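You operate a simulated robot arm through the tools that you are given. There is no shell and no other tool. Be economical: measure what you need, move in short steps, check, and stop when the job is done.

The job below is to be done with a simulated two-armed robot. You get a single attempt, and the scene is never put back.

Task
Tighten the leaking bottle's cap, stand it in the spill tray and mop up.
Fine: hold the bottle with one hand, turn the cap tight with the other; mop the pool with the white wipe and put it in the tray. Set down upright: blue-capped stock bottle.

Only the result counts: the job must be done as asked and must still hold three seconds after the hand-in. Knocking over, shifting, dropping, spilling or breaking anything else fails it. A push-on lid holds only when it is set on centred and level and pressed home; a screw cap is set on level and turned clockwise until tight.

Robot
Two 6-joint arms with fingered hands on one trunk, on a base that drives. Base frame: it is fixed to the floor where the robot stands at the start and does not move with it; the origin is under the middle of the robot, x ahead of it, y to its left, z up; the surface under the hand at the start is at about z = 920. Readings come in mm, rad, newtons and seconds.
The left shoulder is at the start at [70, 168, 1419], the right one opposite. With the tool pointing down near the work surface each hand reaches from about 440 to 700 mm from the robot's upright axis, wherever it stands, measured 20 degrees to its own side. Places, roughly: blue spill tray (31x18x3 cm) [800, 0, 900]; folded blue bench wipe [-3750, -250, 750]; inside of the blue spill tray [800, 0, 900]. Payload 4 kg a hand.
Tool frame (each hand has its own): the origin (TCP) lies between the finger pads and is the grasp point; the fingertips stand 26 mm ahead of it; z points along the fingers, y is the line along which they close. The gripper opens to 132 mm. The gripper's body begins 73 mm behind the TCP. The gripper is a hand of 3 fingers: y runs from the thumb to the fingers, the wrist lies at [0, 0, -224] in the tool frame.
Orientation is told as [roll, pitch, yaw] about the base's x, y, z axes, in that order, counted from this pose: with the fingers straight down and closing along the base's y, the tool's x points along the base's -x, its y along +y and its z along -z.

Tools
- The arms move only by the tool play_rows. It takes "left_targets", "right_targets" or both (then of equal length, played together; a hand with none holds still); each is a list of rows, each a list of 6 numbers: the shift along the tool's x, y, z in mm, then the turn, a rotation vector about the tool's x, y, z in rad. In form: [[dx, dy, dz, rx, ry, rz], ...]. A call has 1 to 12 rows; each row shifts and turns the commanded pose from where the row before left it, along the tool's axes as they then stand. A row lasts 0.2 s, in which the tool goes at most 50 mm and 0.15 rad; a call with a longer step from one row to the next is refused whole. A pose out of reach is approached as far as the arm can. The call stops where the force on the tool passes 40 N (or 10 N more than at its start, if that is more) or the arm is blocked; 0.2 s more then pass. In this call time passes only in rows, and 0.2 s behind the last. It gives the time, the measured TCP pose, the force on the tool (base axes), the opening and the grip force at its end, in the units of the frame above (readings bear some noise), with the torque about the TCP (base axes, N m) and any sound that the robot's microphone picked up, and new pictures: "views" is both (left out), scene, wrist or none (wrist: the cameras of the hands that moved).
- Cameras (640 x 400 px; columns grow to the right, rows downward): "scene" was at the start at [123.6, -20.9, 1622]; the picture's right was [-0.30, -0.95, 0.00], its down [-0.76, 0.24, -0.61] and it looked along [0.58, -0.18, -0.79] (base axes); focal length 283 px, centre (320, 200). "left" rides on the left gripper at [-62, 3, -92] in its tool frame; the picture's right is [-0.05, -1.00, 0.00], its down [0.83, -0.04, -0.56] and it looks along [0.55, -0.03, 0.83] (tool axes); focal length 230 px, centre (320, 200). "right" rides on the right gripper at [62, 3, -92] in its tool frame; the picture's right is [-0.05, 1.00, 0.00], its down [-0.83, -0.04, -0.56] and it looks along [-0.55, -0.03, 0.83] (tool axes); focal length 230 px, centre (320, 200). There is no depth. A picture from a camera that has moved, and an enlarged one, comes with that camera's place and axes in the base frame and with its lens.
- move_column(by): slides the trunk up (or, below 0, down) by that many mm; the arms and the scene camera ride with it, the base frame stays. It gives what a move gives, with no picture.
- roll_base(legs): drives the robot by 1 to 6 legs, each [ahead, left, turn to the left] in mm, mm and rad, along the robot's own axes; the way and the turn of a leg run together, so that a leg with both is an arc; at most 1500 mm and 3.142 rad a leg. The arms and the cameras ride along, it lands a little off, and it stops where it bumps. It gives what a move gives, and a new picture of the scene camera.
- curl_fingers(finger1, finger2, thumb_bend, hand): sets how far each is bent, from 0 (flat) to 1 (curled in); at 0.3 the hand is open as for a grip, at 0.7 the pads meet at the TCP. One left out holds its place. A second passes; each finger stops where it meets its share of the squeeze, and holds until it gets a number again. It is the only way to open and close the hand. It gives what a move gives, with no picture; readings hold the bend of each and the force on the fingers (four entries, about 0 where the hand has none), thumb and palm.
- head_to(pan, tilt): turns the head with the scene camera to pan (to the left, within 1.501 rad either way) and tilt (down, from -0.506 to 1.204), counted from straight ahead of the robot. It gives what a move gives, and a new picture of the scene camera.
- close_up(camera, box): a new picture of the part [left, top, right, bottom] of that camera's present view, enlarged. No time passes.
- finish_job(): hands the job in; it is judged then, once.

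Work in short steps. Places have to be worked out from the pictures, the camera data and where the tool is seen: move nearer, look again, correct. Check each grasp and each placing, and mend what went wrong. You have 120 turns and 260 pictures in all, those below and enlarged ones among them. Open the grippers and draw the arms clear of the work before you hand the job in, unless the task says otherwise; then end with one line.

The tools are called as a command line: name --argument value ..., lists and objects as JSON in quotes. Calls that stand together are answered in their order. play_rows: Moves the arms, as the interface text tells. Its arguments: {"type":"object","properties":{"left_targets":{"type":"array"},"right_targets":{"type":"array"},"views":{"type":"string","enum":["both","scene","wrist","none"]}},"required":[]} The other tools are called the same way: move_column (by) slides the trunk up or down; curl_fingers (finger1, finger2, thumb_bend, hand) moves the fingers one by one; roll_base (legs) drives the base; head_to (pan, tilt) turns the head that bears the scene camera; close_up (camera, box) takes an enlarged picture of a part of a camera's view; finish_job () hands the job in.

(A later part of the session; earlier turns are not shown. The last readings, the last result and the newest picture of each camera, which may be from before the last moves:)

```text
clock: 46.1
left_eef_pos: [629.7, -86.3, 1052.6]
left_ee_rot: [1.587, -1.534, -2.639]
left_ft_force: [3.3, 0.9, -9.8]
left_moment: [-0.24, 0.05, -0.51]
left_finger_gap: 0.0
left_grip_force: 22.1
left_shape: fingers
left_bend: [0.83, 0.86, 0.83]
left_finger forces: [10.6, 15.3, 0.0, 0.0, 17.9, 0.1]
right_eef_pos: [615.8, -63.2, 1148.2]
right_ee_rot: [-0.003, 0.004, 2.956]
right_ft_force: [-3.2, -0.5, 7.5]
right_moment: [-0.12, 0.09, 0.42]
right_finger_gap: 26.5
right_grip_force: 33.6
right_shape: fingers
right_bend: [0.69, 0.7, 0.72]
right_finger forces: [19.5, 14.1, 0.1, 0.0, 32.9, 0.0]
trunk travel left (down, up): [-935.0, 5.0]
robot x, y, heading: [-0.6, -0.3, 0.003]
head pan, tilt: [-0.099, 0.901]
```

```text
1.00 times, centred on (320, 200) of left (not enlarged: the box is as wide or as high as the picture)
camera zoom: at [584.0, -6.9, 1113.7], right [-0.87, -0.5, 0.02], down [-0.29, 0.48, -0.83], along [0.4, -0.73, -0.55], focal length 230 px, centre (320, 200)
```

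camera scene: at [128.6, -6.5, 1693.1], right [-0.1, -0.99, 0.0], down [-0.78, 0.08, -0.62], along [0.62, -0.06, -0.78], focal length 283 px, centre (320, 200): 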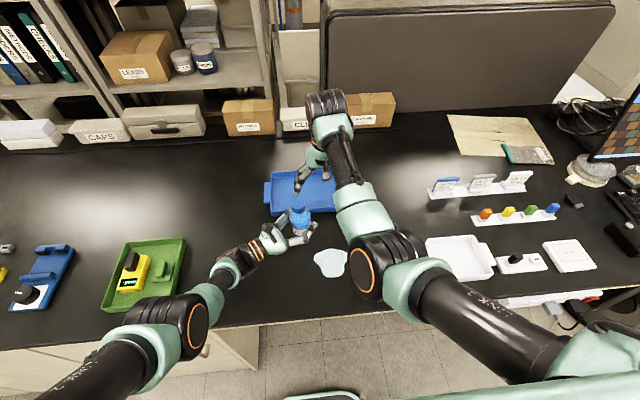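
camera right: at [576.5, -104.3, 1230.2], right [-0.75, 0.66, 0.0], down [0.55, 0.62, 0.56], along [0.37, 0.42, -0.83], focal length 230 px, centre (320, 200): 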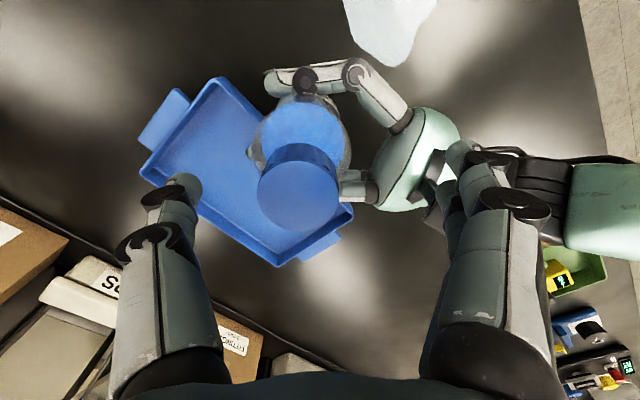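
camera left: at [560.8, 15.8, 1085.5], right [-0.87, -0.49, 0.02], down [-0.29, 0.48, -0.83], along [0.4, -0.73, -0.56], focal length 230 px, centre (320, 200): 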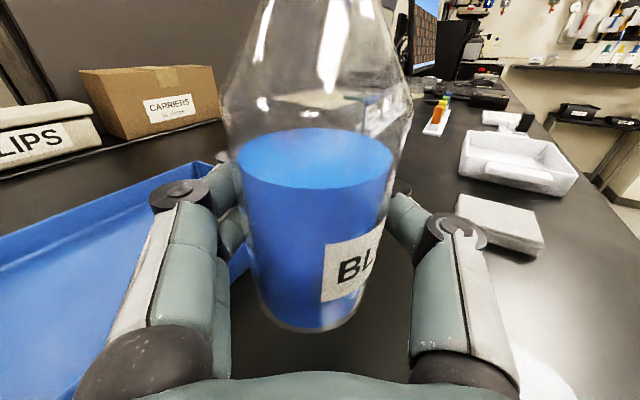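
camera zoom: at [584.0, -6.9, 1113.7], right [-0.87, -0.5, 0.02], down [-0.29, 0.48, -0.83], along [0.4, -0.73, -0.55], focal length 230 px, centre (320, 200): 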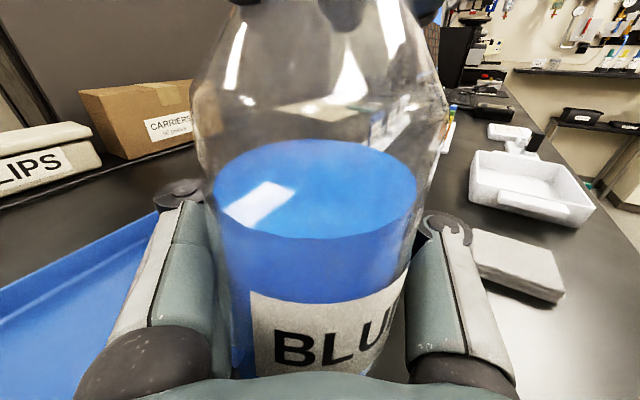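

Torque again tops out around 0.42–0.5 N m, and the bottle now turns together with the cap, so the cap is tight. I'll open the left hand while the right holds the bottle by the cap, then back the left hand off.

curl_fingers --hand "left" --finger1 0.3 --finger2 0.3 --thumb_bend 0.3

close_up --camera "scene" --box '[240, 130, 400, 230]'

close_up --camera "left" --box '[0, 0, 640, 400]'

```text
clock: 47.1
left_eef_pos: [629.0, -86.9, 1050.9]
left_ee_rot: [1.554, -1.537, -2.605]
left_ft_force: [0.3, 0.5, 0.6]
left_moment: [0.0, -0.01, 0.0]
left_finger_gap: 133.9
left_grip_force: 0.2
left_shape: fingers
left_bend: [0.3, 0.3, 0.3]
left_finger forces: [0.0, 0.0, 0.1, 0.0, 0.1, 0.0]
right_eef_pos: [616.3, -63.0, 1148.7]
right_ee_rot: [-0.004, 0.006, 2.956]
right_ft_force: [0.6, -1.0, -2.6]
right_moment: [-0.02, 0.01, 0.04]
right_finger_gap: 26.2
right_grip_force: 29.8
right_shape: fingers
right_bend: [0.67, 0.7, 0.71]
right_finger forces: [17.0, 15.2, 0.0, 0.0, 27.3, 0.0]
trunk travel left (down, up): [-935.0, 5.0]
robot x, y, heading: [0.4, -4.7, 0.001]
head pan, tilt: [-0.099, 0.901]
```

```text
4.00 times, centred on (320, 180) of scene
camera zoom: at [128.1, -6.4, 1693.2], right [-0.1, -0.99, 0.0], down [-0.78, 0.08, -0.62], along [0.62, -0.06, -0.78], focal length 1132 px, centre (320, 280)
```

zoom: 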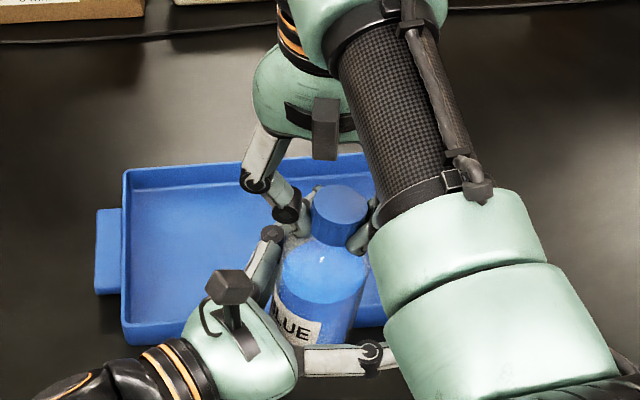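

```text
1.00 times, centred on (320, 200) of left (not enlarged: the box is as wide or as high as the picture)
camera zoom: at [583.5, -7.0, 1113.0], right [-0.87, -0.49, 0.02], down [-0.29, 0.48, -0.83], along [0.4, -0.73, -0.56], focal length 230 px, centre (320, 200)
```

zoom: 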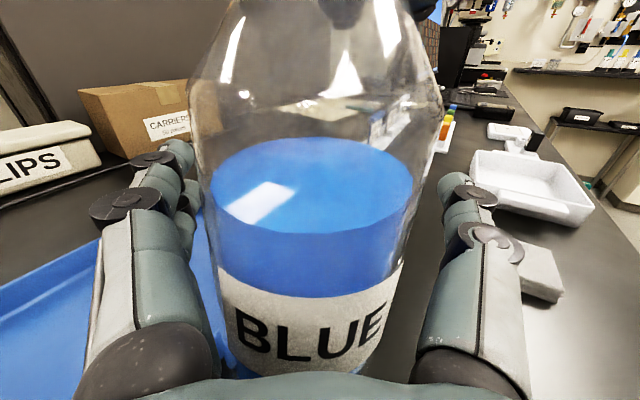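

The right hand alone carries the bottle (2.6 N). I'll withdraw the left hand straight back.

play_rows --left_targets '[[0, 0, -40, 0, 0, 0], [0, 0, -40, 0, 0, 0], [0, 0, -40, 0, 0, 0], [0, -20, -40, 0, 0, 0]]' --views "both"

close_up --camera "scene" --box '[240, 130, 400, 230]'

```text
clock: 48.1
left_eef_pos: [530.5, 44.4, 1054.2]
left_ee_rot: [1.605, -1.537, -2.656]
left_ft_force: [0.1, 0.5, -0.8]
left_moment: [0.01, -0.02, 0.03]
left_finger_gap: 134.2
left_grip_force: 0.0
left_shape: fingers
left_bend: [0.3, 0.3, 0.3]
left_finger forces: [0.0, 0.0, 0.1, 0.0, 0.0, 0.0]
right_eef_pos: [614.0, -62.7, 1149.9]
right_ee_rot: [-0.003, 0.008, 2.954]
right_ft_force: [-0.3, 0.5, -2.5]
right_moment: [-0.03, -0.02, -0.02]
right_finger_gap: 26.2
right_grip_force: 29.9
right_shape: fingers
right_bend: [0.67, 0.7, 0.71]
right_finger forces: [17.0, 15.0, 0.1, 0.0, 27.1, 0.0]
trunk travel left (down, up): [-935.0, 5.0]
robot x, y, heading: [3.5, 4.9, 0.001]
head pan, tilt: [-0.099, 0.901]
camera scene: at [124.8, -4.9, 1693.5], right [-0.1, -0.99, 0.0], down [-0.78, 0.08, -0.62], along [0.62, -0.06, -0.78], focal length 283 px, centre (320, 200)
camera left: at [485.3, 124.5, 1115.6], right [-0.87, -0.49, 0.02], down [-0.29, 0.48, -0.83], along [0.4, -0.73, -0.55], focal length 230 px, centre (320, 200)
```

scene: 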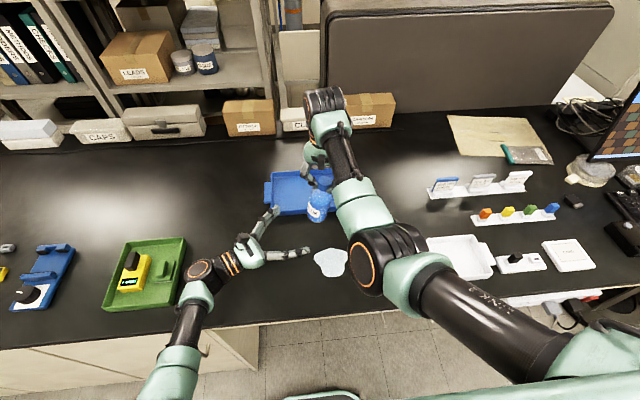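
left: 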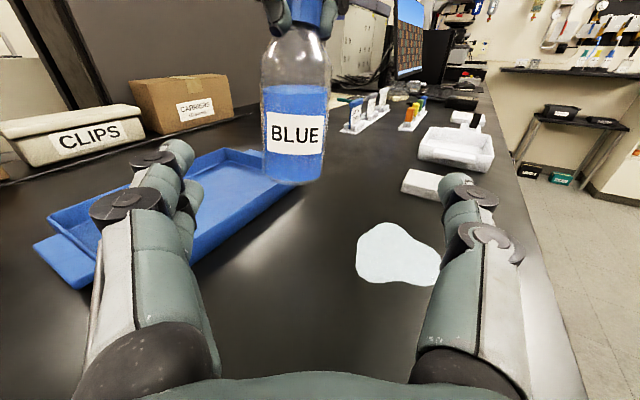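

```text
4.00 times, centred on (320, 180) of scene
camera zoom: at [124.8, -4.9, 1693.5], right [-0.1, -0.99, 0.0], down [-0.78, 0.08, -0.62], along [0.62, -0.06, -0.78], focal length 1132 px, centre (320, 280)
```

zoom: 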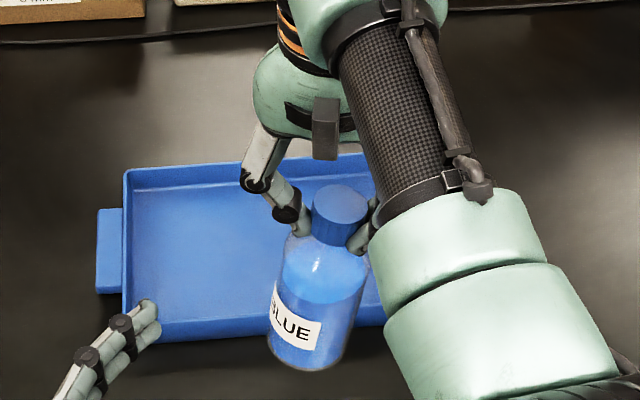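

The cap hold is stable, with the bottle leaning only about 6°. The tray centre is near [775, -20] with its rim near z 950. I'll pull the left hand further clear and drive 100 mm ahead.

play_rows --left_targets '[[0, 15, -40, 0, 0, 0], [0, 15, -40, 0, 0, 0], [0, 15, -40, 0, 0, 0]]' --views "none"

roll_base --legs '[[100, 0, 0]]'

```text
clock: 48.9
left_eef_pos: [512.4, 171.6, 1052.6]
left_ee_rot: [1.608, -1.538, -2.665]
left_ft_force: [-0.1, 0.9, 0.7]
left_moment: [-0.06, -0.01, 0.02]
left_finger_gap: 133.9
left_grip_force: 0.0
left_shape: fingers
left_bend: [0.3, 0.3, 0.3]
left_finger forces: [0.0, 0.1, 0.0, 0.1, 0.0, 0.0]
right_eef_pos: [615.2, -62.1, 1149.1]
right_ee_rot: [-0.003, 0.005, 2.958]
right_ft_force: [0.0, -0.4, -3.3]
right_moment: [-0.04, -0.01, -0.01]
right_finger_gap: 26.4
right_grip_force: 29.7
right_shape: fingers
right_bend: [0.67, 0.7, 0.71]
right_finger forces: [17.0, 15.2, 0.0, 0.0, 27.1, 0.0]
trunk travel left (down, up): [-935.0, 5.0]
robot x, y, heading: [-0.7, -4.7, -0.003]
head pan, tilt: [-0.099, 0.901]
```

```text
clock: 50.0
left_eef_pos: [604.9, 172.6, 1056.1]
left_ee_rot: [1.624, -1.532, -2.681]
left_ft_force: [-0.7, 0.5, 0.1]
left_moment: [0.0, 0.01, -0.01]
left_finger_gap: 134.0
left_grip_force: 0.0
left_shape: fingers
left_bend: [0.3, 0.3, 0.3]
left_finger forces: [0.1, 0.0, 0.0, 0.0, 0.0, 0.1]
right_eef_pos: [708.3, -62.8, 1151.2]
right_ee_rot: [-0.005, 0.01, 2.957]
right_ft_force: [0.7, -0.3, -1.4]
right_moment: [-0.01, 0.0, 0.0]
right_finger_gap: 26.4
right_grip_force: 29.6
right_shape: fingers
right_bend: [0.67, 0.7, 0.71]
right_finger forces: [17.0, 15.2, 0.0, 0.1, 27.1, 0.1]
trunk travel left (down, up): [-935.0, 5.0]
robot x, y, heading: [98.7, 0.4, 0.005]
head pan, tilt: [-0.099, 0.901]
camera scene: at [216.9, -6.2, 1693.9], right [-0.1, -0.99, 0.0], down [-0.78, 0.08, -0.62], along [0.62, -0.06, -0.78], focal length 283 px, centre (320, 200)
```

scene: 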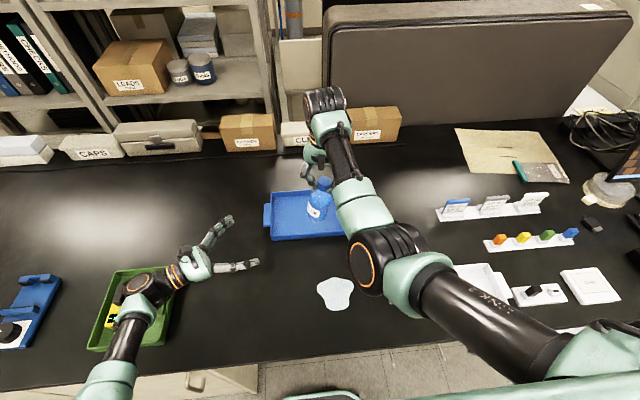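

It drove freely. I'll go another 60 mm so the bottle comes over the tray.

roll_base --legs '[[62, 0, 0]]'

close_up --camera "left" --box '[0, 0, 640, 400]'

close_up --camera "right" --box '[0, 0, 640, 400]'

close_up --camera "scene" --box '[240, 150, 400, 250]'

```text
clock: 51.0
left_eef_pos: [662.9, 172.3, 1055.8]
left_ee_rot: [1.647, -1.53, -2.7]
left_ft_force: [-0.3, 0.1, -0.9]
left_moment: [-0.01, 0.01, 0.03]
left_finger_gap: 134.1
left_grip_force: 0.0
left_shape: fingers
left_bend: [0.3, 0.3, 0.3]
left_finger forces: [0.0, 0.0, 0.0, 0.1, 0.1, 0.0]
right_eef_pos: [766.0, -62.8, 1152.6]
right_ee_rot: [-0.006, 0.012, 2.957]
right_ft_force: [-0.7, -1.0, -2.7]
right_moment: [0.02, -0.01, 0.0]
right_finger_gap: 26.6
right_grip_force: 29.6
right_shape: fingers
right_bend: [0.67, 0.7, 0.71]
right_finger forces: [17.1, 15.2, 0.0, 0.1, 27.1, 0.0]
trunk travel left (down, up): [-935.0, 5.0]
robot x, y, heading: [159.8, 3.7, 0.0]
head pan, tilt: [-0.099, 0.901]
camera scene: at [274.0, -6.4, 1694.2], right [-0.1, -0.99, 0.0], down [-0.78, 0.08, -0.63], along [0.62, -0.06, -0.78], focal length 283 px, centre (320, 200)
```

scene: 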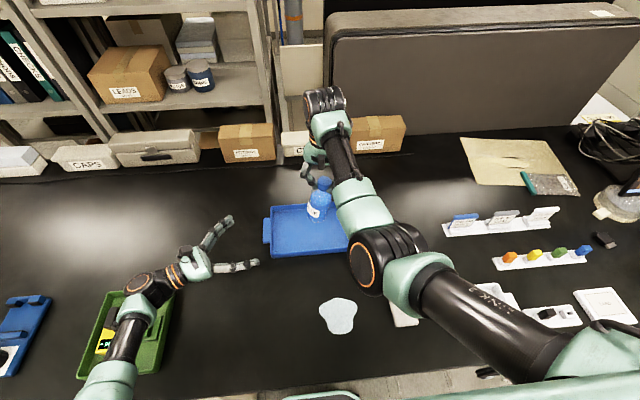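

```text
1.00 times, centred on (320, 200) of left (not enlarged: the box is as wide or as high as the picture)
camera zoom: at [618.0, 250.9, 1116.7], right [-0.87, -0.49, 0.01], down [-0.28, 0.48, -0.83], along [0.41, -0.73, -0.55], focal length 230 px, centre (320, 200)
```

zoom: 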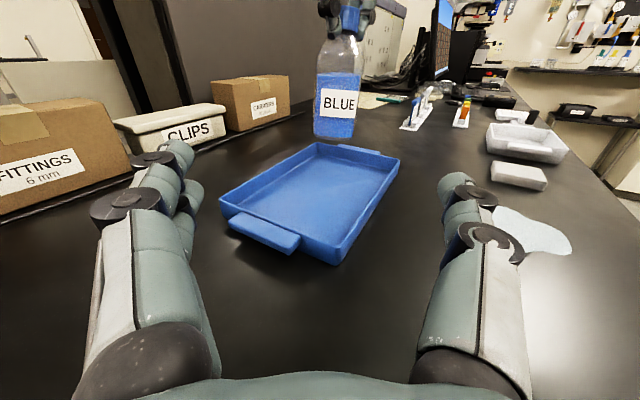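

```text
1.00 times, centred on (320, 200) of right (not enlarged: the box is as wide or as high as the picture)
camera zoom: at [824.5, -77.8, 1245.8], right [-0.23, -0.97, -0.01], down [-0.82, 0.19, 0.55], along [-0.53, 0.13, -0.84], focal length 230 px, centre (320, 200)
```

zoom: 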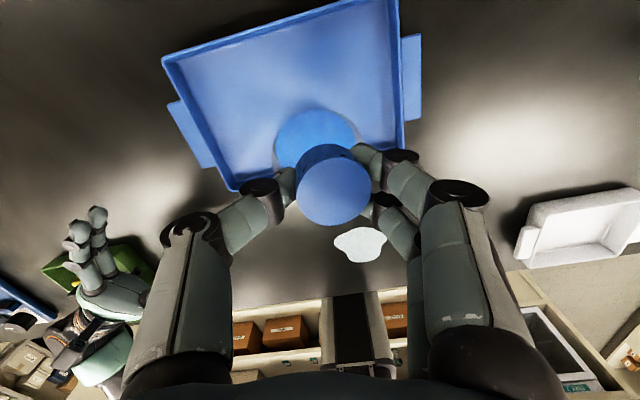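

```text
4.00 times, centred on (320, 200) of scene
camera zoom: at [274.0, -6.4, 1694.2], right [-0.1, -0.99, 0.0], down [-0.78, 0.08, -0.63], along [0.62, -0.06, -0.78], focal length 1132 px, centre (320, 200)
```

zoom: 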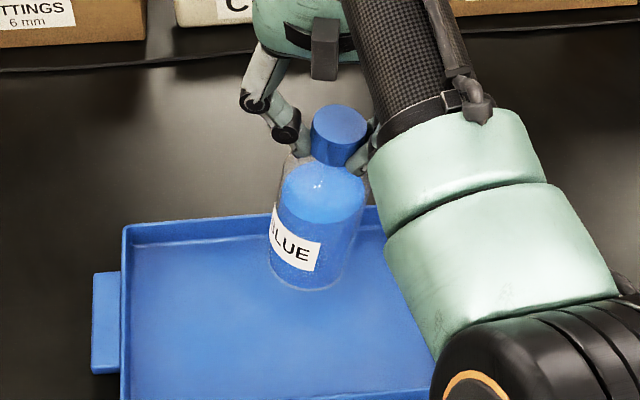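

The bottle hangs over the tray, about 7° off vertical with its base toward +y. I'll roll the hand to make it upright and move it to about [786, -78] over the tray.

play_rows --right_targets '[[22, 11, 0, 0, 0, 0], [0, 0, 0, -0.06, 0, 0], [0, 0, 0, -0.06, 0, 0]]' --views "none"

close_up --camera "scene" --box '[240, 150, 400, 250]'

close_up --camera "left" --box '[220, 0, 460, 150]'

```text
clock: 51.8
left_eef_pos: [670.1, 172.2, 1051.1]
left_ee_rot: [1.577, -1.54, -2.633]
left_ft_force: [-0.6, 0.8, 0.4]
left_moment: [-0.02, 0.02, 0.02]
left_finger_gap: 134.2
left_grip_force: 0.0
left_shape: fingers
left_bend: [0.3, 0.3, 0.3]
left_finger forces: [0.0, 0.0, 0.0, 0.0, 0.0, 0.0]
right_eef_pos: [792.6, -76.6, 1148.5]
right_ee_rot: [0.117, 0.006, 2.955]
right_ft_force: [-0.2, -0.2, -3.3]
right_moment: [-0.02, -0.02, 0.02]
right_finger_gap: 26.0
right_grip_force: 30.0
right_shape: fingers
right_bend: [0.67, 0.7, 0.71]
right_finger forces: [16.8, 14.7, 0.0, 0.0, 27.2, 0.0]
trunk travel left (down, up): [-935.0, 5.0]
robot x, y, heading: [157.4, 2.3, -0.0]
head pan, tilt: [-0.099, 0.901]
```

```text
4.00 times, centred on (320, 200) of scene
camera zoom: at [285.6, -4.5, 1693.2], right [-0.1, -0.99, 0.0], down [-0.78, 0.08, -0.62], along [0.62, -0.06, -0.78], focal length 1132 px, centre (320, 200)
```

zoom: 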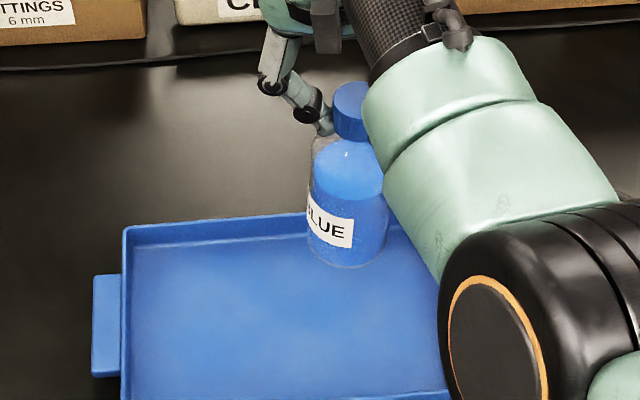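

```text
2.67 times, centred on (340, 75) of left
camera zoom: at [625.2, 252.1, 1112.7], right [-0.87, -0.49, 0.02], down [-0.29, 0.47, -0.83], along [0.4, -0.73, -0.55], focal length 614 px, centre (267, 533)
```

zoom: 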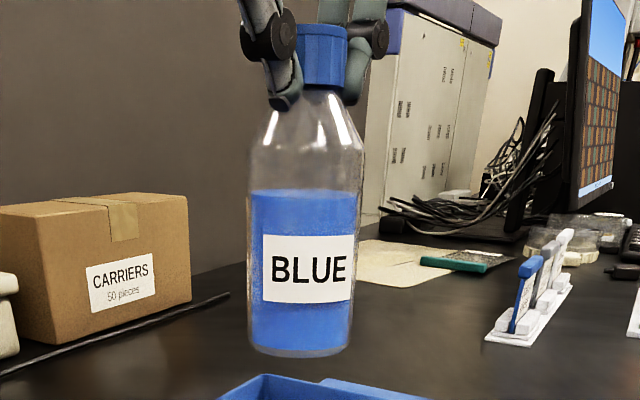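

The bottle is now upright to within about 2° and over the tray. I'll lower it straight down and watch the force.

play_rows --right_targets '[[0, -2.3, 20, 0, 0, 0], [0, -2.3, 20, 0, 0, 0], [0, -1.1, 10, 0, 0, 0]]' --views "none"

close_up --camera "scene" --box '[240, 150, 400, 250]'

close_up --camera "left" --box '[180, 0, 480, 187]'

```text
clock: 52.6
left_eef_pos: [671.0, 171.5, 1051.1]
left_ee_rot: [1.535, -1.537, -2.588]
left_ft_force: [0.5, 0.2, 0.6]
left_moment: [0.02, 0.02, 0.0]
left_finger_gap: 134.2
left_grip_force: 0.0
left_shape: fingers
left_bend: [0.3, 0.3, 0.3]
left_finger forces: [0.1, 0.0, 0.0, 0.0, 0.1, 0.1]
right_eef_pos: [793.5, -78.3, 1096.8]
right_ee_rot: [0.115, 0.006, 2.956]
right_ft_force: [0.2, -0.1, -2.7]
right_moment: [0.01, 0.0, 0.02]
right_finger_gap: 26.6
right_grip_force: 29.7
right_shape: fingers
right_bend: [0.67, 0.7, 0.71]
right_finger forces: [16.7, 14.8, 0.1, 0.0, 27.0, 0.0]
trunk travel left (down, up): [-935.0, 5.0]
robot x, y, heading: [159.7, 0.4, -0.0]
head pan, tilt: [-0.099, 0.901]
```

```text
4.00 times, centred on (320, 200) of scene
camera zoom: at [286.8, -6.6, 1693.1], right [-0.1, -0.99, 0.0], down [-0.78, 0.08, -0.62], along [0.62, -0.06, -0.78], focal length 1132 px, centre (320, 200)
```

zoom: 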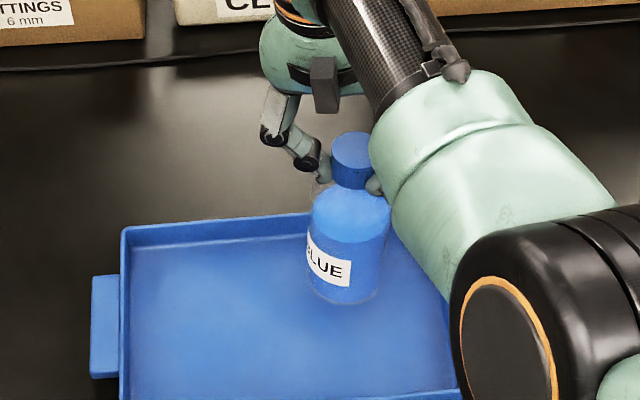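

```text
2.13 times, centred on (330, 94) of left
camera zoom: at [626.1, 250.7, 1112.8], right [-0.87, -0.49, 0.02], down [-0.29, 0.48, -0.83], along [0.4, -0.73, -0.56], focal length 491 px, centre (299, 427)
```

zoom: 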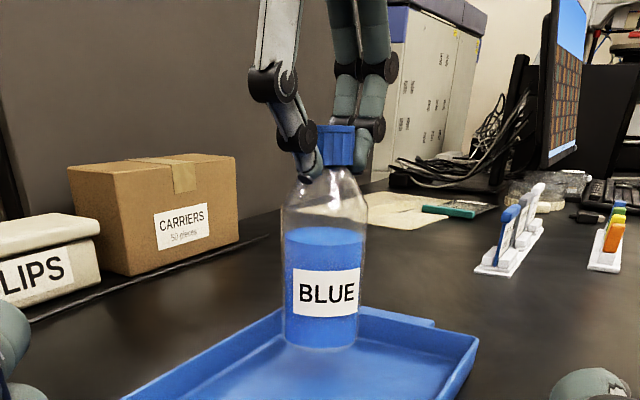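

The bottle is inside the tray's outline and not touching yet. I'll go down in small steps.

play_rows --right_targets '[[0, -0.9, 8, 0, 0, 0], [0, -0.9, 8, 0, 0, 0]]' --views "none"

close_up --camera "left" --box '[260, 50, 420, 150]'

```text
clock: 53.2
left_eef_pos: [670.6, 170.3, 1051.1]
left_ee_rot: [1.542, -1.537, -2.598]
left_ft_force: [0.1, -0.1, -0.1]
left_moment: [-0.01, 0.0, 0.0]
left_finger_gap: 134.0
left_grip_force: 0.0
left_shape: fingers
left_bend: [0.3, 0.3, 0.3]
left_finger forces: [0.0, 0.1, 0.0, 0.0, 0.0, 0.0]
right_eef_pos: [795.5, -77.1, 1081.2]
right_ee_rot: [0.114, 0.005, 2.957]
right_ft_force: [0.6, -0.3, -2.1]
right_moment: [0.02, -0.03, 0.02]
right_finger_gap: 26.6
right_grip_force: 29.3
right_shape: fingers
right_bend: [0.67, 0.7, 0.71]
right_finger forces: [16.7, 14.8, 0.0, 0.0, 26.9, 0.1]
trunk travel left (down, up): [-935.0, 5.0]
robot x, y, heading: [155.0, -0.2, -0.004]
head pan, tilt: [-0.099, 0.901]
```

```text
4.00 times, centred on (340, 100) of left
camera zoom: at [625.8, 250.8, 1112.9], right [-0.87, -0.49, 0.02], down [-0.29, 0.48, -0.83], along [0.4, -0.73, -0.56], focal length 920 px, centre (240, 600)
```

zoom: 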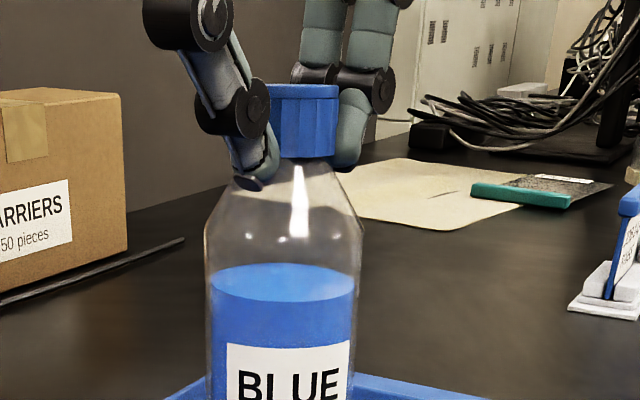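

No contact yet at TCP z 1081. I'll step down further.

play_rows --right_targets '[[0, -0.5, 4, 0, 0, 0], [0, -0.5, 3, 0, 0, 0]]' --views "none"

play_rows --right_targets '[[0, -0.4, 3, 0, 0, 0]]' --views "none"

close_up --camera "left" --box '[240, 60, 440, 185]'

```text
clock: 53.8
left_eef_pos: [670.2, 170.4, 1051.5]
left_ee_rot: [1.547, -1.54, -2.6]
left_ft_force: [-0.4, 0.4, -0.2]
left_moment: [0.01, 0.02, -0.01]
left_finger_gap: 134.3
left_grip_force: 0.1
left_shape: fingers
left_bend: [0.3, 0.3, 0.3]
left_finger forces: [0.0, 0.0, 0.0, 0.1, 0.1, 0.0]
right_eef_pos: [793.2, -77.1, 1075.1]
right_ee_rot: [0.117, 0.004, 2.958]
right_ft_force: [0.4, 0.3, -0.9]
right_moment: [-0.01, 0.02, 0.02]
right_finger_gap: 26.5
right_grip_force: 28.8
right_shape: fingers
right_bend: [0.67, 0.7, 0.71]
right_finger forces: [16.6, 14.7, 0.1, 0.0, 26.9, 0.0]
trunk travel left (down, up): [-935.0, 5.0]
robot x, y, heading: [158.1, 2.8, -0.002]
head pan, tilt: [-0.099, 0.901]
```

```text
clock: 54.2
left_eef_pos: [670.6, 169.7, 1051.8]
left_ee_rot: [1.554, -1.537, -2.611]
left_ft_force: [-0.1, 0.4, 0.2]
left_moment: [0.01, -0.04, 0.01]
left_finger_gap: 134.2
left_grip_force: 0.0
left_shape: fingers
left_bend: [0.3, 0.3, 0.3]
left_finger forces: [0.0, 0.0, 0.0, 0.1, 0.0, 0.1]
right_eef_pos: [793.0, -79.0, 1070.8]
right_ee_rot: [0.114, 0.004, 2.957]
right_ft_force: [0.2, 0.1, -2.4]
right_moment: [-0.03, -0.05, 0.0]
right_finger_gap: 26.2
right_grip_force: 29.0
right_shape: fingers
right_bend: [0.67, 0.7, 0.71]
right_finger forces: [16.7, 14.8, 0.0, 0.0, 27.1, 0.0]
trunk travel left (down, up): [-935.0, 5.0]
robot x, y, heading: [157.8, -1.5, 0.001]
head pan, tilt: [-0.099, 0.901]
```

```text
3.20 times, centred on (340, 122) of left
camera zoom: at [625.2, 250.9, 1113.2], right [-0.87, -0.49, 0.02], down [-0.29, 0.48, -0.83], along [0.4, -0.73, -0.56], focal length 736 px, centre (256, 448)
```

zoom: 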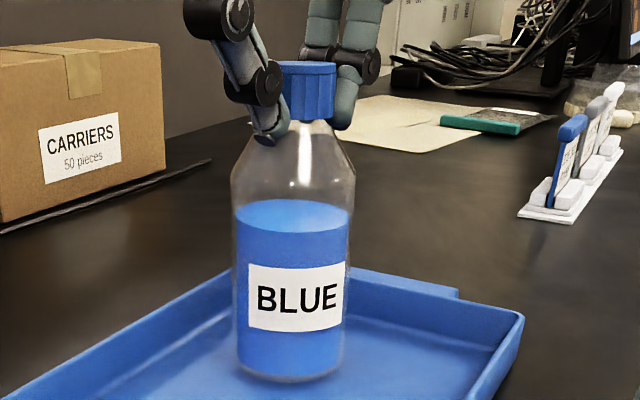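

Still hanging freely, close to the floor. I'll keep stepping down.

play_rows --right_targets '[[0, -0.4, 3, 0, 0, 0]]' --views "none"

play_rows --right_targets '[[0, -0.4, 3, 0, 0, 0]]' --views "none"

play_rows --right_targets '[[0, -0.3, 2, 0, 0, 0]]' --views "none"

```text
clock: 54.6
left_eef_pos: [668.3, 172.2, 1053.0]
left_ee_rot: [1.588, -1.535, -2.645]
left_ft_force: [1.5, 0.7, 0.1]
left_moment: [0.0, 0.02, 0.0]
left_finger_gap: 134.1
left_grip_force: 0.0
left_shape: fingers
left_bend: [0.3, 0.3, 0.3]
left_finger forces: [0.0, 0.0, 0.0, 0.0, 0.1, 0.0]
right_eef_pos: [791.7, -76.8, 1071.9]
right_ee_rot: [0.114, 0.009, 2.958]
right_ft_force: [-2.1, 1.2, 5.9]
right_moment: [-0.11, 0.03, 0.0]
right_finger_gap: 26.3
right_grip_force: 30.7
right_shape: fingers
right_bend: [0.68, 0.7, 0.71]
right_finger forces: [16.6, 15.9, 0.1, 0.1, 28.5, 0.1]
trunk travel left (down, up): [-935.0, 5.0]
robot x, y, heading: [158.9, 3.7, -0.001]
head pan, tilt: [-0.099, 0.901]
```

```text
clock: 55.0
left_eef_pos: [667.1, 172.5, 1055.2]
left_ee_rot: [1.623, -1.535, -2.681]
left_ft_force: [-0.3, 0.4, -0.4]
left_moment: [-0.03, 0.02, 0.04]
left_finger_gap: 134.0
left_grip_force: 0.0
left_shape: fingers
left_bend: [0.3, 0.3, 0.3]
left_finger forces: [0.0, 0.0, 0.1, 0.0, 0.1, 0.1]
right_eef_pos: [790.8, -75.0, 1070.0]
right_ee_rot: [0.114, 0.013, 2.958]
right_ft_force: [-3.7, 1.7, 17.3]
right_moment: [-0.29, 0.11, -0.07]
right_finger_gap: 26.5
right_grip_force: 34.7
right_shape: fingers
right_bend: [0.68, 0.7, 0.71]
right_finger forces: [17.2, 20.1, 0.1, 0.1, 31.6, 0.0]
trunk travel left (down, up): [-935.0, 5.0]
robot x, y, heading: [157.0, -0.2, -0.003]
head pan, tilt: [-0.099, 0.901]
```

```text
clock: 55.4
left_eef_pos: [664.8, 172.2, 1053.5]
left_ee_rot: [1.664, -1.534, -2.718]
left_ft_force: [-0.3, 0.2, 0.1]
left_moment: [0.02, 0.0, 0.01]
left_finger_gap: 134.2
left_grip_force: 0.0
left_shape: fingers
left_bend: [0.3, 0.3, 0.3]
left_finger forces: [0.0, 0.0, 0.0, 0.0, 0.0, 0.0]
right_eef_pos: [789.0, -75.2, 1069.3]
right_ee_rot: [0.113, 0.016, 2.957]
right_ft_force: [-3.2, 4.6, 27.8]
right_moment: [-0.25, 0.08, -0.04]
right_finger_gap: 25.9
right_grip_force: 38.4
right_shape: fingers
right_bend: [0.69, 0.7, 0.71]
right_finger forces: [17.3, 21.1, 0.0, 0.0, 37.7, 0.0]
trunk travel left (down, up): [-935.0, 5.0]
robot x, y, heading: [158.9, 1.1, 0.002]
head pan, tilt: [-0.099, 0.901]
```

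The bottle is on the tray floor with 28 N of down force. I'll ease up to a light load before opening.

play_rows --right_targets '[[0, 0.4, -4, 0, 0, 0]]' --views "none"

close_up --camera "scene" --box '[240, 150, 400, 250]'

close_up --camera "left" --box '[240, 60, 440, 185]'

```text
clock: 55.8
left_eef_pos: [668.4, 172.8, 1053.4]
left_ee_rot: [1.622, -1.536, -2.677]
left_ft_force: [-0.3, -1.1, -0.6]
left_moment: [-0.01, -0.02, -0.01]
left_finger_gap: 134.2
left_grip_force: 0.1
left_shape: fingers
left_bend: [0.3, 0.3, 0.3]
left_finger forces: [0.0, 0.1, 0.0, 0.0, 0.0, 0.1]
right_eef_pos: [789.8, -77.0, 1069.6]
right_ee_rot: [0.114, 0.008, 2.957]
right_ft_force: [-3.1, 4.6, 20.6]
right_moment: [0.04, 0.02, 0.01]
right_finger_gap: 26.1
right_grip_force: 36.0
right_shape: fingers
right_bend: [0.69, 0.7, 0.71]
right_finger forces: [17.5, 17.0, 0.0, 0.0, 37.7, 0.1]
trunk travel left (down, up): [-935.0, 5.0]
robot x, y, heading: [156.7, -3.7, 0.003]
head pan, tilt: [-0.099, 0.901]
```

```text
4.00 times, centred on (320, 200) of scene
camera zoom: at [281.1, -4.5, 1693.5], right [-0.1, -0.99, 0.0], down [-0.78, 0.08, -0.62], along [0.62, -0.06, -0.78], focal length 1132 px, centre (320, 200)
```

zoom: 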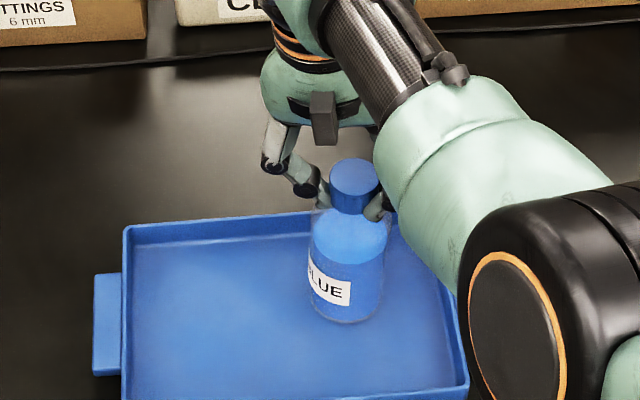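

```text
3.20 times, centred on (340, 122) of left
camera zoom: at [622.5, 252.1, 1114.2], right [-0.87, -0.49, 0.02], down [-0.29, 0.47, -0.83], along [0.4, -0.73, -0.55], focal length 736 px, centre (256, 448)
```

zoom: 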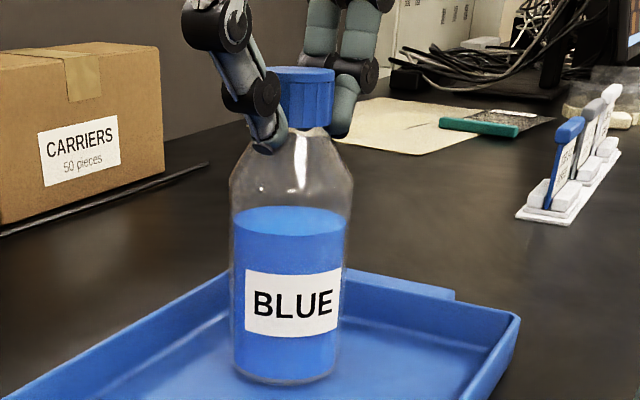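

Still 20 N of load, so I'll raise it a few more millimetres.

play_rows --right_targets '[[0, 0.3, -3, 0, 0, 0]]' --views "none"

play_rows --right_targets '[[0, 0.2, -2, 0, 0, 0]]' --views "none"

```text
clock: 56.2
left_eef_pos: [670.0, 171.7, 1052.2]
left_ee_rot: [1.585, -1.537, -2.642]
left_ft_force: [0.4, 0.2, -0.3]
left_moment: [-0.02, 0.01, 0.0]
left_finger_gap: 133.9
left_grip_force: 0.1
left_shape: fingers
left_bend: [0.3, 0.3, 0.3]
left_finger forces: [0.0, 0.1, 0.0, 0.0, 0.0, 0.0]
right_eef_pos: [791.8, -77.3, 1070.9]
right_ee_rot: [0.116, 0.006, 2.958]
right_ft_force: [-1.5, 3.2, 12.0]
right_moment: [0.01, -0.01, 0.0]
right_finger_gap: 26.0
right_grip_force: 33.4
right_shape: fingers
right_bend: [0.69, 0.7, 0.71]
right_finger forces: [17.8, 16.2, 0.0, 0.1, 32.5, 0.0]
trunk travel left (down, up): [-935.0, 5.0]
robot x, y, heading: [157.9, -1.2, -0.001]
head pan, tilt: [-0.099, 0.901]
```

```text
clock: 56.6
left_eef_pos: [670.6, 171.9, 1050.7]
left_ee_rot: [1.55, -1.537, -2.604]
left_ft_force: [0.2, 0.0, 0.6]
left_moment: [-0.03, 0.0, -0.01]
left_finger_gap: 134.0
left_grip_force: 0.0
left_shape: fingers
left_bend: [0.3, 0.3, 0.3]
left_finger forces: [0.0, 0.1, 0.0, 0.0, 0.1, 0.0]
right_eef_pos: [792.4, -78.0, 1071.8]
right_ee_rot: [0.118, 0.0, 2.957]
right_ft_force: [-0.3, 0.2, 1.0]
right_moment: [0.03, -0.03, 0.0]
right_finger_gap: 26.4
right_grip_force: 30.1
right_shape: fingers
right_bend: [0.68, 0.7, 0.71]
right_finger forces: [17.2, 15.0, 0.0, 0.0, 28.4, 0.1]
trunk travel left (down, up): [-935.0, 5.0]
robot x, y, heading: [157.7, -2.4, 0.004]
head pan, tilt: [-0.099, 0.901]
```

Contact is light now (1 N). I'll open the right hand in two stages.

curl_fingers --hand "right" --finger1 0.58 --finger2 0.58 --thumb_bend 0.58

curl_fingers --hand "right" --finger1 0.4 --finger2 0.4 --thumb_bend 0.4

close_up --camera "left" --box '[240, 60, 440, 185]'

close_up --camera "right" --box '[0, 0, 640, 400]'

```text
clock: 57.6
left_eef_pos: [670.1, 171.6, 1052.2]
left_ee_rot: [1.56, -1.538, -2.613]
left_ft_force: [0.7, 0.6, -0.2]
left_moment: [-0.03, -0.03, 0.02]
left_finger_gap: 134.2
left_grip_force: 0.0
left_shape: fingers
left_bend: [0.3, 0.3, 0.3]
left_finger forces: [0.1, 0.0, 0.0, 0.0, 0.0, 0.0]
right_eef_pos: [792.4, -77.1, 1073.4]
right_ee_rot: [0.114, 0.005, 2.957]
right_ft_force: [-0.2, 1.2, 1.2]
right_moment: [0.0, -0.01, -0.02]
right_finger_gap: 44.0
right_grip_force: 0.0
right_shape: fingers
right_bend: [0.57, 0.57, 0.57]
right_finger forces: [0.0, 0.0, 0.0, 0.0, 0.0, 0.0]
trunk travel left (down, up): [-935.0, 5.0]
robot x, y, heading: [157.6, 1.6, -0.001]
head pan, tilt: [-0.099, 0.901]
```

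```text
clock: 58.6
left_eef_pos: [670.3, 171.4, 1052.2]
left_ee_rot: [1.557, -1.537, -2.612]
left_ft_force: [-0.1, -0.3, 1.1]
left_moment: [0.01, 0.0, -0.03]
left_finger_gap: 134.1
left_grip_force: 0.0
left_shape: fingers
left_bend: [0.3, 0.3, 0.3]
left_finger forces: [0.1, 0.0, 0.0, 0.0, 0.0, 0.0]
right_eef_pos: [792.0, -77.7, 1072.3]
right_ee_rot: [0.115, 0.005, 2.957]
right_ft_force: [0.0, -0.3, -0.9]
right_moment: [0.02, 0.02, 0.0]
right_finger_gap: 100.7
right_grip_force: 0.1
right_shape: fingers
right_bend: [0.4, 0.4, 0.4]
right_finger forces: [0.0, 0.0, 0.1, 0.0, 0.1, 0.0]
trunk travel left (down, up): [-935.0, 5.0]
robot x, y, heading: [157.9, -4.7, -0.001]
head pan, tilt: [-0.099, 0.901]
```

```text
3.20 times, centred on (340, 122) of left
camera zoom: at [625.0, 250.9, 1113.3], right [-0.87, -0.49, 0.02], down [-0.29, 0.48, -0.83], along [0.4, -0.73, -0.56], focal length 736 px, centre (256, 448)
```

zoom: 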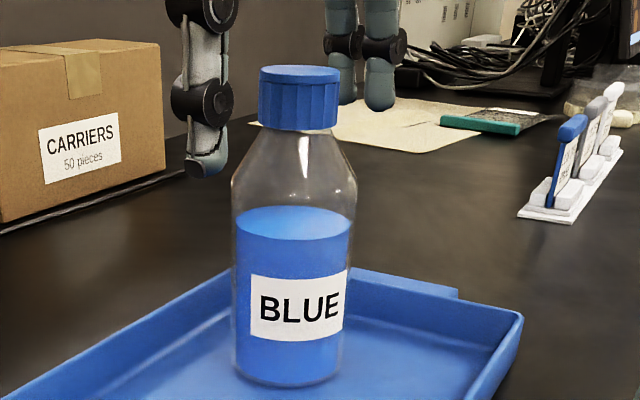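

```text
1.00 times, centred on (320, 200) of right (not enlarged: the box is as wide or as high as the picture)
camera zoom: at [854.8, -81.0, 1165.0], right [-0.23, -0.97, 0.11], down [-0.8, 0.26, 0.54], along [-0.55, 0.04, -0.83], focal length 230 px, centre (320, 200)
```

zoom: 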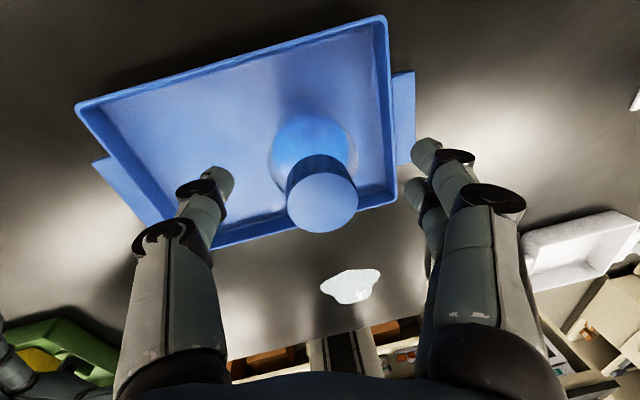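

The bottle stands upright in the tray, released, with the cap level. I'll lift the right hand straight up clear of it.

play_rows --right_targets '[[0, 2.5, -22, 0, 0, 0], [0, 2.5, -22, 0, 0, 0], [0, 2.5, -22, 0, 0, 0], [0, 2, -14, 0, 0, 0], [0, 0, 0, 0.115, 0, 0]]' --views "scene"

```text
clock: 59.8
left_eef_pos: [670.1, 170.5, 1053.6]
left_ee_rot: [1.534, -1.537, -2.588]
left_ft_force: [-0.2, 0.3, -0.3]
left_moment: [-0.01, -0.02, 0.01]
left_finger_gap: 133.9
left_grip_force: 0.0
left_shape: fingers
left_bend: [0.3, 0.3, 0.3]
left_finger forces: [0.0, 0.0, 0.1, 0.0, 0.0, 0.0]
right_eef_pos: [791.4, -77.6, 1154.6]
right_ee_rot: [-0.002, 0.005, 2.957]
right_ft_force: [0.4, 0.9, -0.4]
right_moment: [0.01, 0.01, 0.02]
right_finger_gap: 101.2
right_grip_force: 0.0
right_shape: fingers
right_bend: [0.4, 0.4, 0.4]
right_finger forces: [0.0, 0.0, 0.1, 0.0, 0.0, 0.1]
trunk travel left (down, up): [-935.0, 5.0]
robot x, y, heading: [162.6, -0.8, -0.001]
head pan, tilt: [-0.099, 0.901]
camera scene: at [285.0, -7.9, 1693.2], right [-0.1, -0.99, 0.0], down [-0.78, 0.08, -0.62], along [0.62, -0.06, -0.78], focal length 283 px, centre (320, 200)
```

scene: 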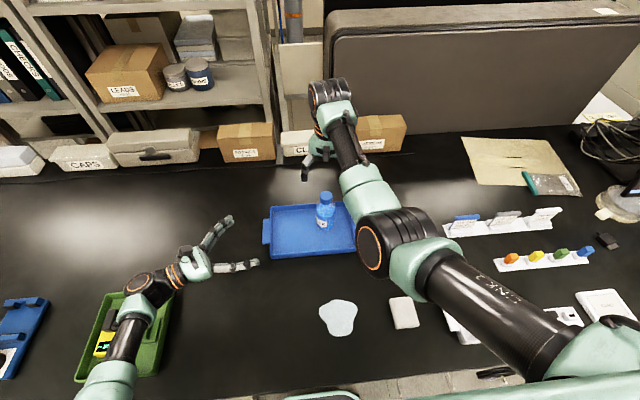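

The bottle is standing free. I'll back the base away so the pool and wipe fall in the right arm's comfortable zone.

roll_base --legs '[[-200, 0, 0], [0, 100, 0]]'

```text
clock: 62.1
left_eef_pos: [467.3, 265.5, 1053.7]
left_ee_rot: [1.476, -1.536, -2.533]
left_ft_force: [0.1, -0.2, 0.0]
left_moment: [0.04, -0.01, 0.0]
left_finger_gap: 134.2
left_grip_force: 0.1
left_shape: fingers
left_bend: [0.3, 0.3, 0.3]
left_finger forces: [0.1, 0.0, 0.0, 0.0, 0.0, 0.0]
right_eef_pos: [589.9, 17.4, 1154.2]
right_ee_rot: [-0.004, 0.006, 2.956]
right_ft_force: [-0.5, -0.9, 0.0]
right_moment: [0.06, 0.0, 0.01]
right_finger_gap: 100.9
right_grip_force: 0.0
right_shape: fingers
right_bend: [0.4, 0.4, 0.4]
right_finger forces: [0.0, 0.0, 0.1, 0.0, 0.0, 0.1]
trunk travel left (down, up): [-935.0, 5.0]
robot x, y, heading: [-46.5, 101.9, 0.001]
head pan, tilt: [-0.099, 0.901]
camera scene: at [82.4, 86.7, 1693.2], right [-0.1, -0.99, 0.0], down [-0.78, 0.08, -0.62], along [0.62, -0.06, -0.78], focal length 283 px, centre (320, 200)
```

scene: 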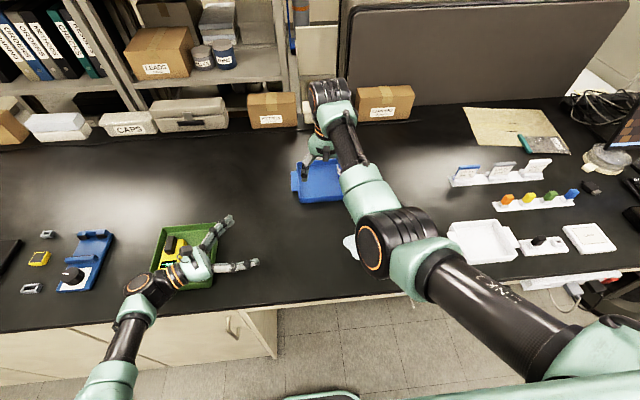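

Next I'll unwind the right wrist back toward zero yaw.

play_rows --right_targets '[[0, 0, 0, 0, 0, -0.145], [0, 0, 0, 0, 0, -0.145], [0, 0, 0, 0, 0, -0.145], [0, 0, 0, 0, 0, -0.145], [0, 0, 0, 0, 0, -0.145], [0, 0, 0, 0, 0, -0.145], [0, 0, 0, 0, 0, -0.145], [0, 0, 0, 0, 0, -0.145], [0, 0, 0, 0, 0, -0.145], [0, 0, 0, 0, 0, -0.145], [0, 0, 0, 0, 0, -0.145], [0, 0, 0, 0, 0, -0.145]]' --views "none"

play_rows --right_targets '[[0, 0, 0, 0, 0, -0.145], [0, 0, 0, 0, 0, -0.145], [0, 0, 0, 0, 0, -0.145], [0, 0, 0, 0, 0, -0.145], [0, 0, 0, 0, 0, -0.145], [0, 0, 0, 0, 0, -0.145], [0, 0, 0, 0, 0, -0.145], [0, 0, 0, 0, 0, -0.145], [0, 0, 0, 0, 0, -0.145], [0, 0, 0, 0, 0, -0.145], [0, 0, 0, 0, 0, -0.142]]' --views "none"

curl_fingers --hand "right" --finger1 0.3 --finger2 0.3 --thumb_bend 0.3

play_rows --right_targets '[[0, -45, 0, 0, 0, 0], [0, -45, 0, 0, 0, 0], [0, -45, 0, 0, 0, 0], [0, -45, 0, 0, 0, 0], [10, -45, 0, 0, 0, 0], [20, -40, 10, 0, 0, 0]]' --views "both"

```text
clock: 64.7
left_eef_pos: [466.7, 270.6, 1052.6]
left_ee_rot: [1.583, -1.538, -2.64]
left_ft_force: [0.1, -0.3, -0.3]
left_moment: [-0.01, -0.01, 0.03]
left_finger_gap: 134.5
left_grip_force: 0.2
left_shape: fingers
left_bend: [0.3, 0.3, 0.3]
left_finger forces: [0.0, 0.0, 0.0, 0.0, 0.2, 0.0]
right_eef_pos: [587.5, 22.7, 1154.5]
right_ee_rot: [0.006, -0.001, -1.586]
right_ft_force: [-0.5, 0.4, 0.2]
right_moment: [0.01, 0.02, -0.01]
right_finger_gap: 101.1
right_grip_force: 0.1
right_shape: fingers
right_bend: [0.4, 0.4, 0.4]
right_finger forces: [0.0, 0.0, 0.0, 0.0, 0.0, 0.1]
trunk travel left (down, up): [-935.0, 5.0]
robot x, y, heading: [-45.7, 100.7, 0.0]
head pan, tilt: [-0.099, 0.901]
```

```text
clock: 67.1
left_eef_pos: [467.7, 270.0, 1052.5]
left_ee_rot: [1.583, -1.536, -2.638]
left_ft_force: [-0.2, -0.1, -0.2]
left_moment: [-0.02, -0.01, 0.0]
left_finger_gap: 134.4
left_grip_force: 0.1
left_shape: fingers
left_bend: [0.3, 0.3, 0.3]
left_finger forces: [0.1, 0.1, 0.0, 0.0, 0.0, 0.0]
right_eef_pos: [589.4, 22.7, 1155.8]
right_ee_rot: [-0.002, -0.005, 0.008]
right_ft_force: [0.0, 0.7, -0.5]
right_moment: [-0.01, 0.0, -0.04]
right_finger_gap: 100.7
right_grip_force: 0.0
right_shape: fingers
right_bend: [0.4, 0.4, 0.4]
right_finger forces: [0.0, 0.0, 0.0, 0.1, 0.0, 0.0]
trunk travel left (down, up): [-935.0, 5.0]
robot x, y, heading: [-43.2, 102.9, 0.0]
head pan, tilt: [-0.099, 0.901]
```

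```text
clock: 68.1
left_eef_pos: [468.8, 270.0, 1052.3]
left_ee_rot: [1.584, -1.536, -2.638]
left_ft_force: [0.2, 0.5, 0.2]
left_moment: [0.02, -0.02, 0.0]
left_finger_gap: 134.4
left_grip_force: 0.1
left_shape: fingers
left_bend: [0.3, 0.3, 0.3]
left_finger forces: [0.0, 0.0, 0.1, 0.0, 0.0, 0.1]
right_eef_pos: [589.9, 22.0, 1155.6]
right_ee_rot: [-0.003, -0.003, 0.004]
right_ft_force: [-1.0, -0.2, -0.7]
right_moment: [-0.01, -0.02, 0.03]
right_finger_gap: 134.0
right_grip_force: 0.1
right_shape: fingers
right_bend: [0.3, 0.3, 0.3]
right_finger forces: [0.0, 0.0, 0.0, 0.1, 0.1, 0.0]
trunk travel left (down, up): [-935.0, 5.0]
robot x, y, heading: [-43.5, 99.8, -0.003]
head pan, tilt: [-0.099, 0.901]
```

```text
clock: 69.5
left_eef_pos: [466.6, 269.6, 1052.8]
left_ee_rot: [1.557, -1.536, -2.616]
left_ft_force: [-0.2, -0.9, -0.3]
left_moment: [-0.03, -0.01, 0.05]
left_finger_gap: 134.0
left_grip_force: 0.0
left_shape: fingers
left_bend: [0.3, 0.3, 0.3]
left_finger forces: [0.0, 0.0, 0.1, 0.0, 0.0, 0.0]
right_eef_pos: [561.9, -242.0, 1146.9]
right_ee_rot: [0.0, -0.006, 0.005]
right_ft_force: [-0.7, 0.4, -0.3]
right_moment: [0.02, 0.0, -0.03]
right_finger_gap: 134.1
right_grip_force: 0.0
right_shape: fingers
right_bend: [0.3, 0.3, 0.3]
right_finger forces: [0.0, 0.0, 0.1, 0.0, 0.1, 0.0]
trunk travel left (down, up): [-935.0, 5.0]
robot x, y, heading: [-45.7, 97.5, -0.002]
head pan, tilt: [-0.099, 0.901]
camera scene: at [80.9, 90.9, 1693.4], right [-0.1, -0.99, 0.0], down [-0.78, 0.08, -0.62], along [0.62, -0.06, -0.78], focal length 283 px, centre (320, 200)
camera right: at [500.3, -239.6, 1237.9], right [0.05, 1.0, 0.0], down [0.83, -0.04, 0.56], along [0.56, -0.03, -0.83], focal length 230 px, centre (320, 200)
```

scene: 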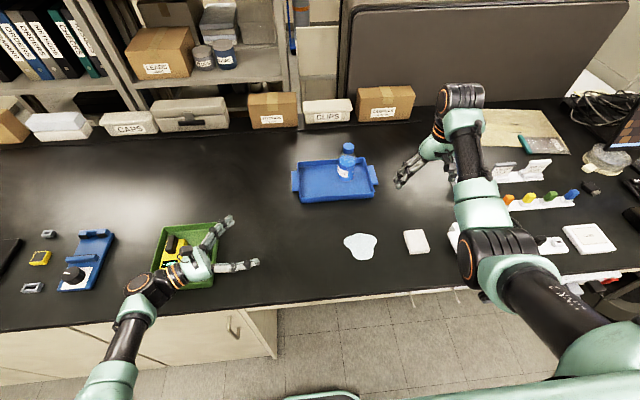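
right: 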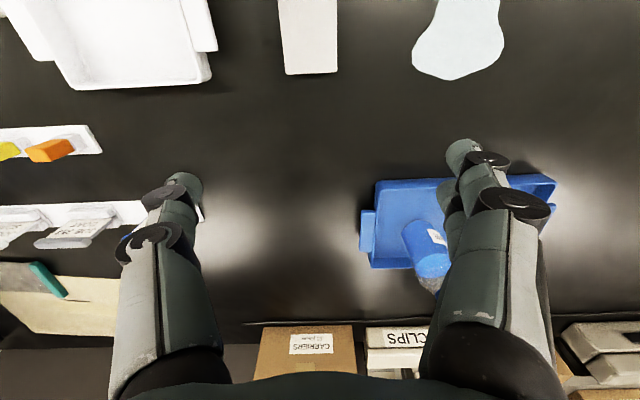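

The wipe is at about [490, -250], roughly 80 × 65 mm, and the pool is near [501, -73]. I'll move the right hand above the wipe.

play_rows --right_targets '[[18, -2, 35, 0, 0, 0], [18, -2, 35, 0, 0, 0], [18, -2, 35, 0, 0, 0], [18, -2, 35, 0, 0, 0]]' --views "wrist"

```text
clock: 70.5
left_eef_pos: [467.1, 269.4, 1051.3]
left_ee_rot: [1.582, -1.538, -2.638]
left_ft_force: [-1.0, -0.4, 0.9]
left_moment: [-0.04, 0.02, 0.02]
left_finger_gap: 134.2
left_grip_force: 0.1
left_shape: fingers
left_bend: [0.3, 0.3, 0.3]
left_finger forces: [0.1, 0.0, 0.1, 0.0, 0.0, 0.0]
right_eef_pos: [489.6, -251.3, 1005.9]
right_ee_rot: [-0.001, -0.005, 0.002]
right_ft_force: [0.2, 0.8, -1.0]
right_moment: [-0.02, 0.07, 0.0]
right_finger_gap: 134.0
right_grip_force: 0.2
right_shape: fingers
right_bend: [0.3, 0.3, 0.3]
right_finger forces: [0.0, 0.0, 0.0, 0.1, 0.1, 0.1]
trunk travel left (down, up): [-935.0, 5.0]
robot x, y, heading: [-47.0, 101.4, -0.003]
head pan, tilt: [-0.099, 0.901]
camera right: at [428.0, -248.7, 1097.9], right [0.05, 1.0, 0.0], down [0.83, -0.04, 0.56], along [0.56, -0.03, -0.83], focal length 230 px, centre (320, 200)
```

right: 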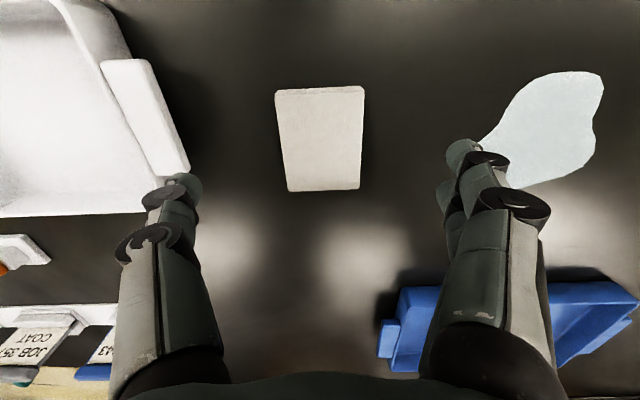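

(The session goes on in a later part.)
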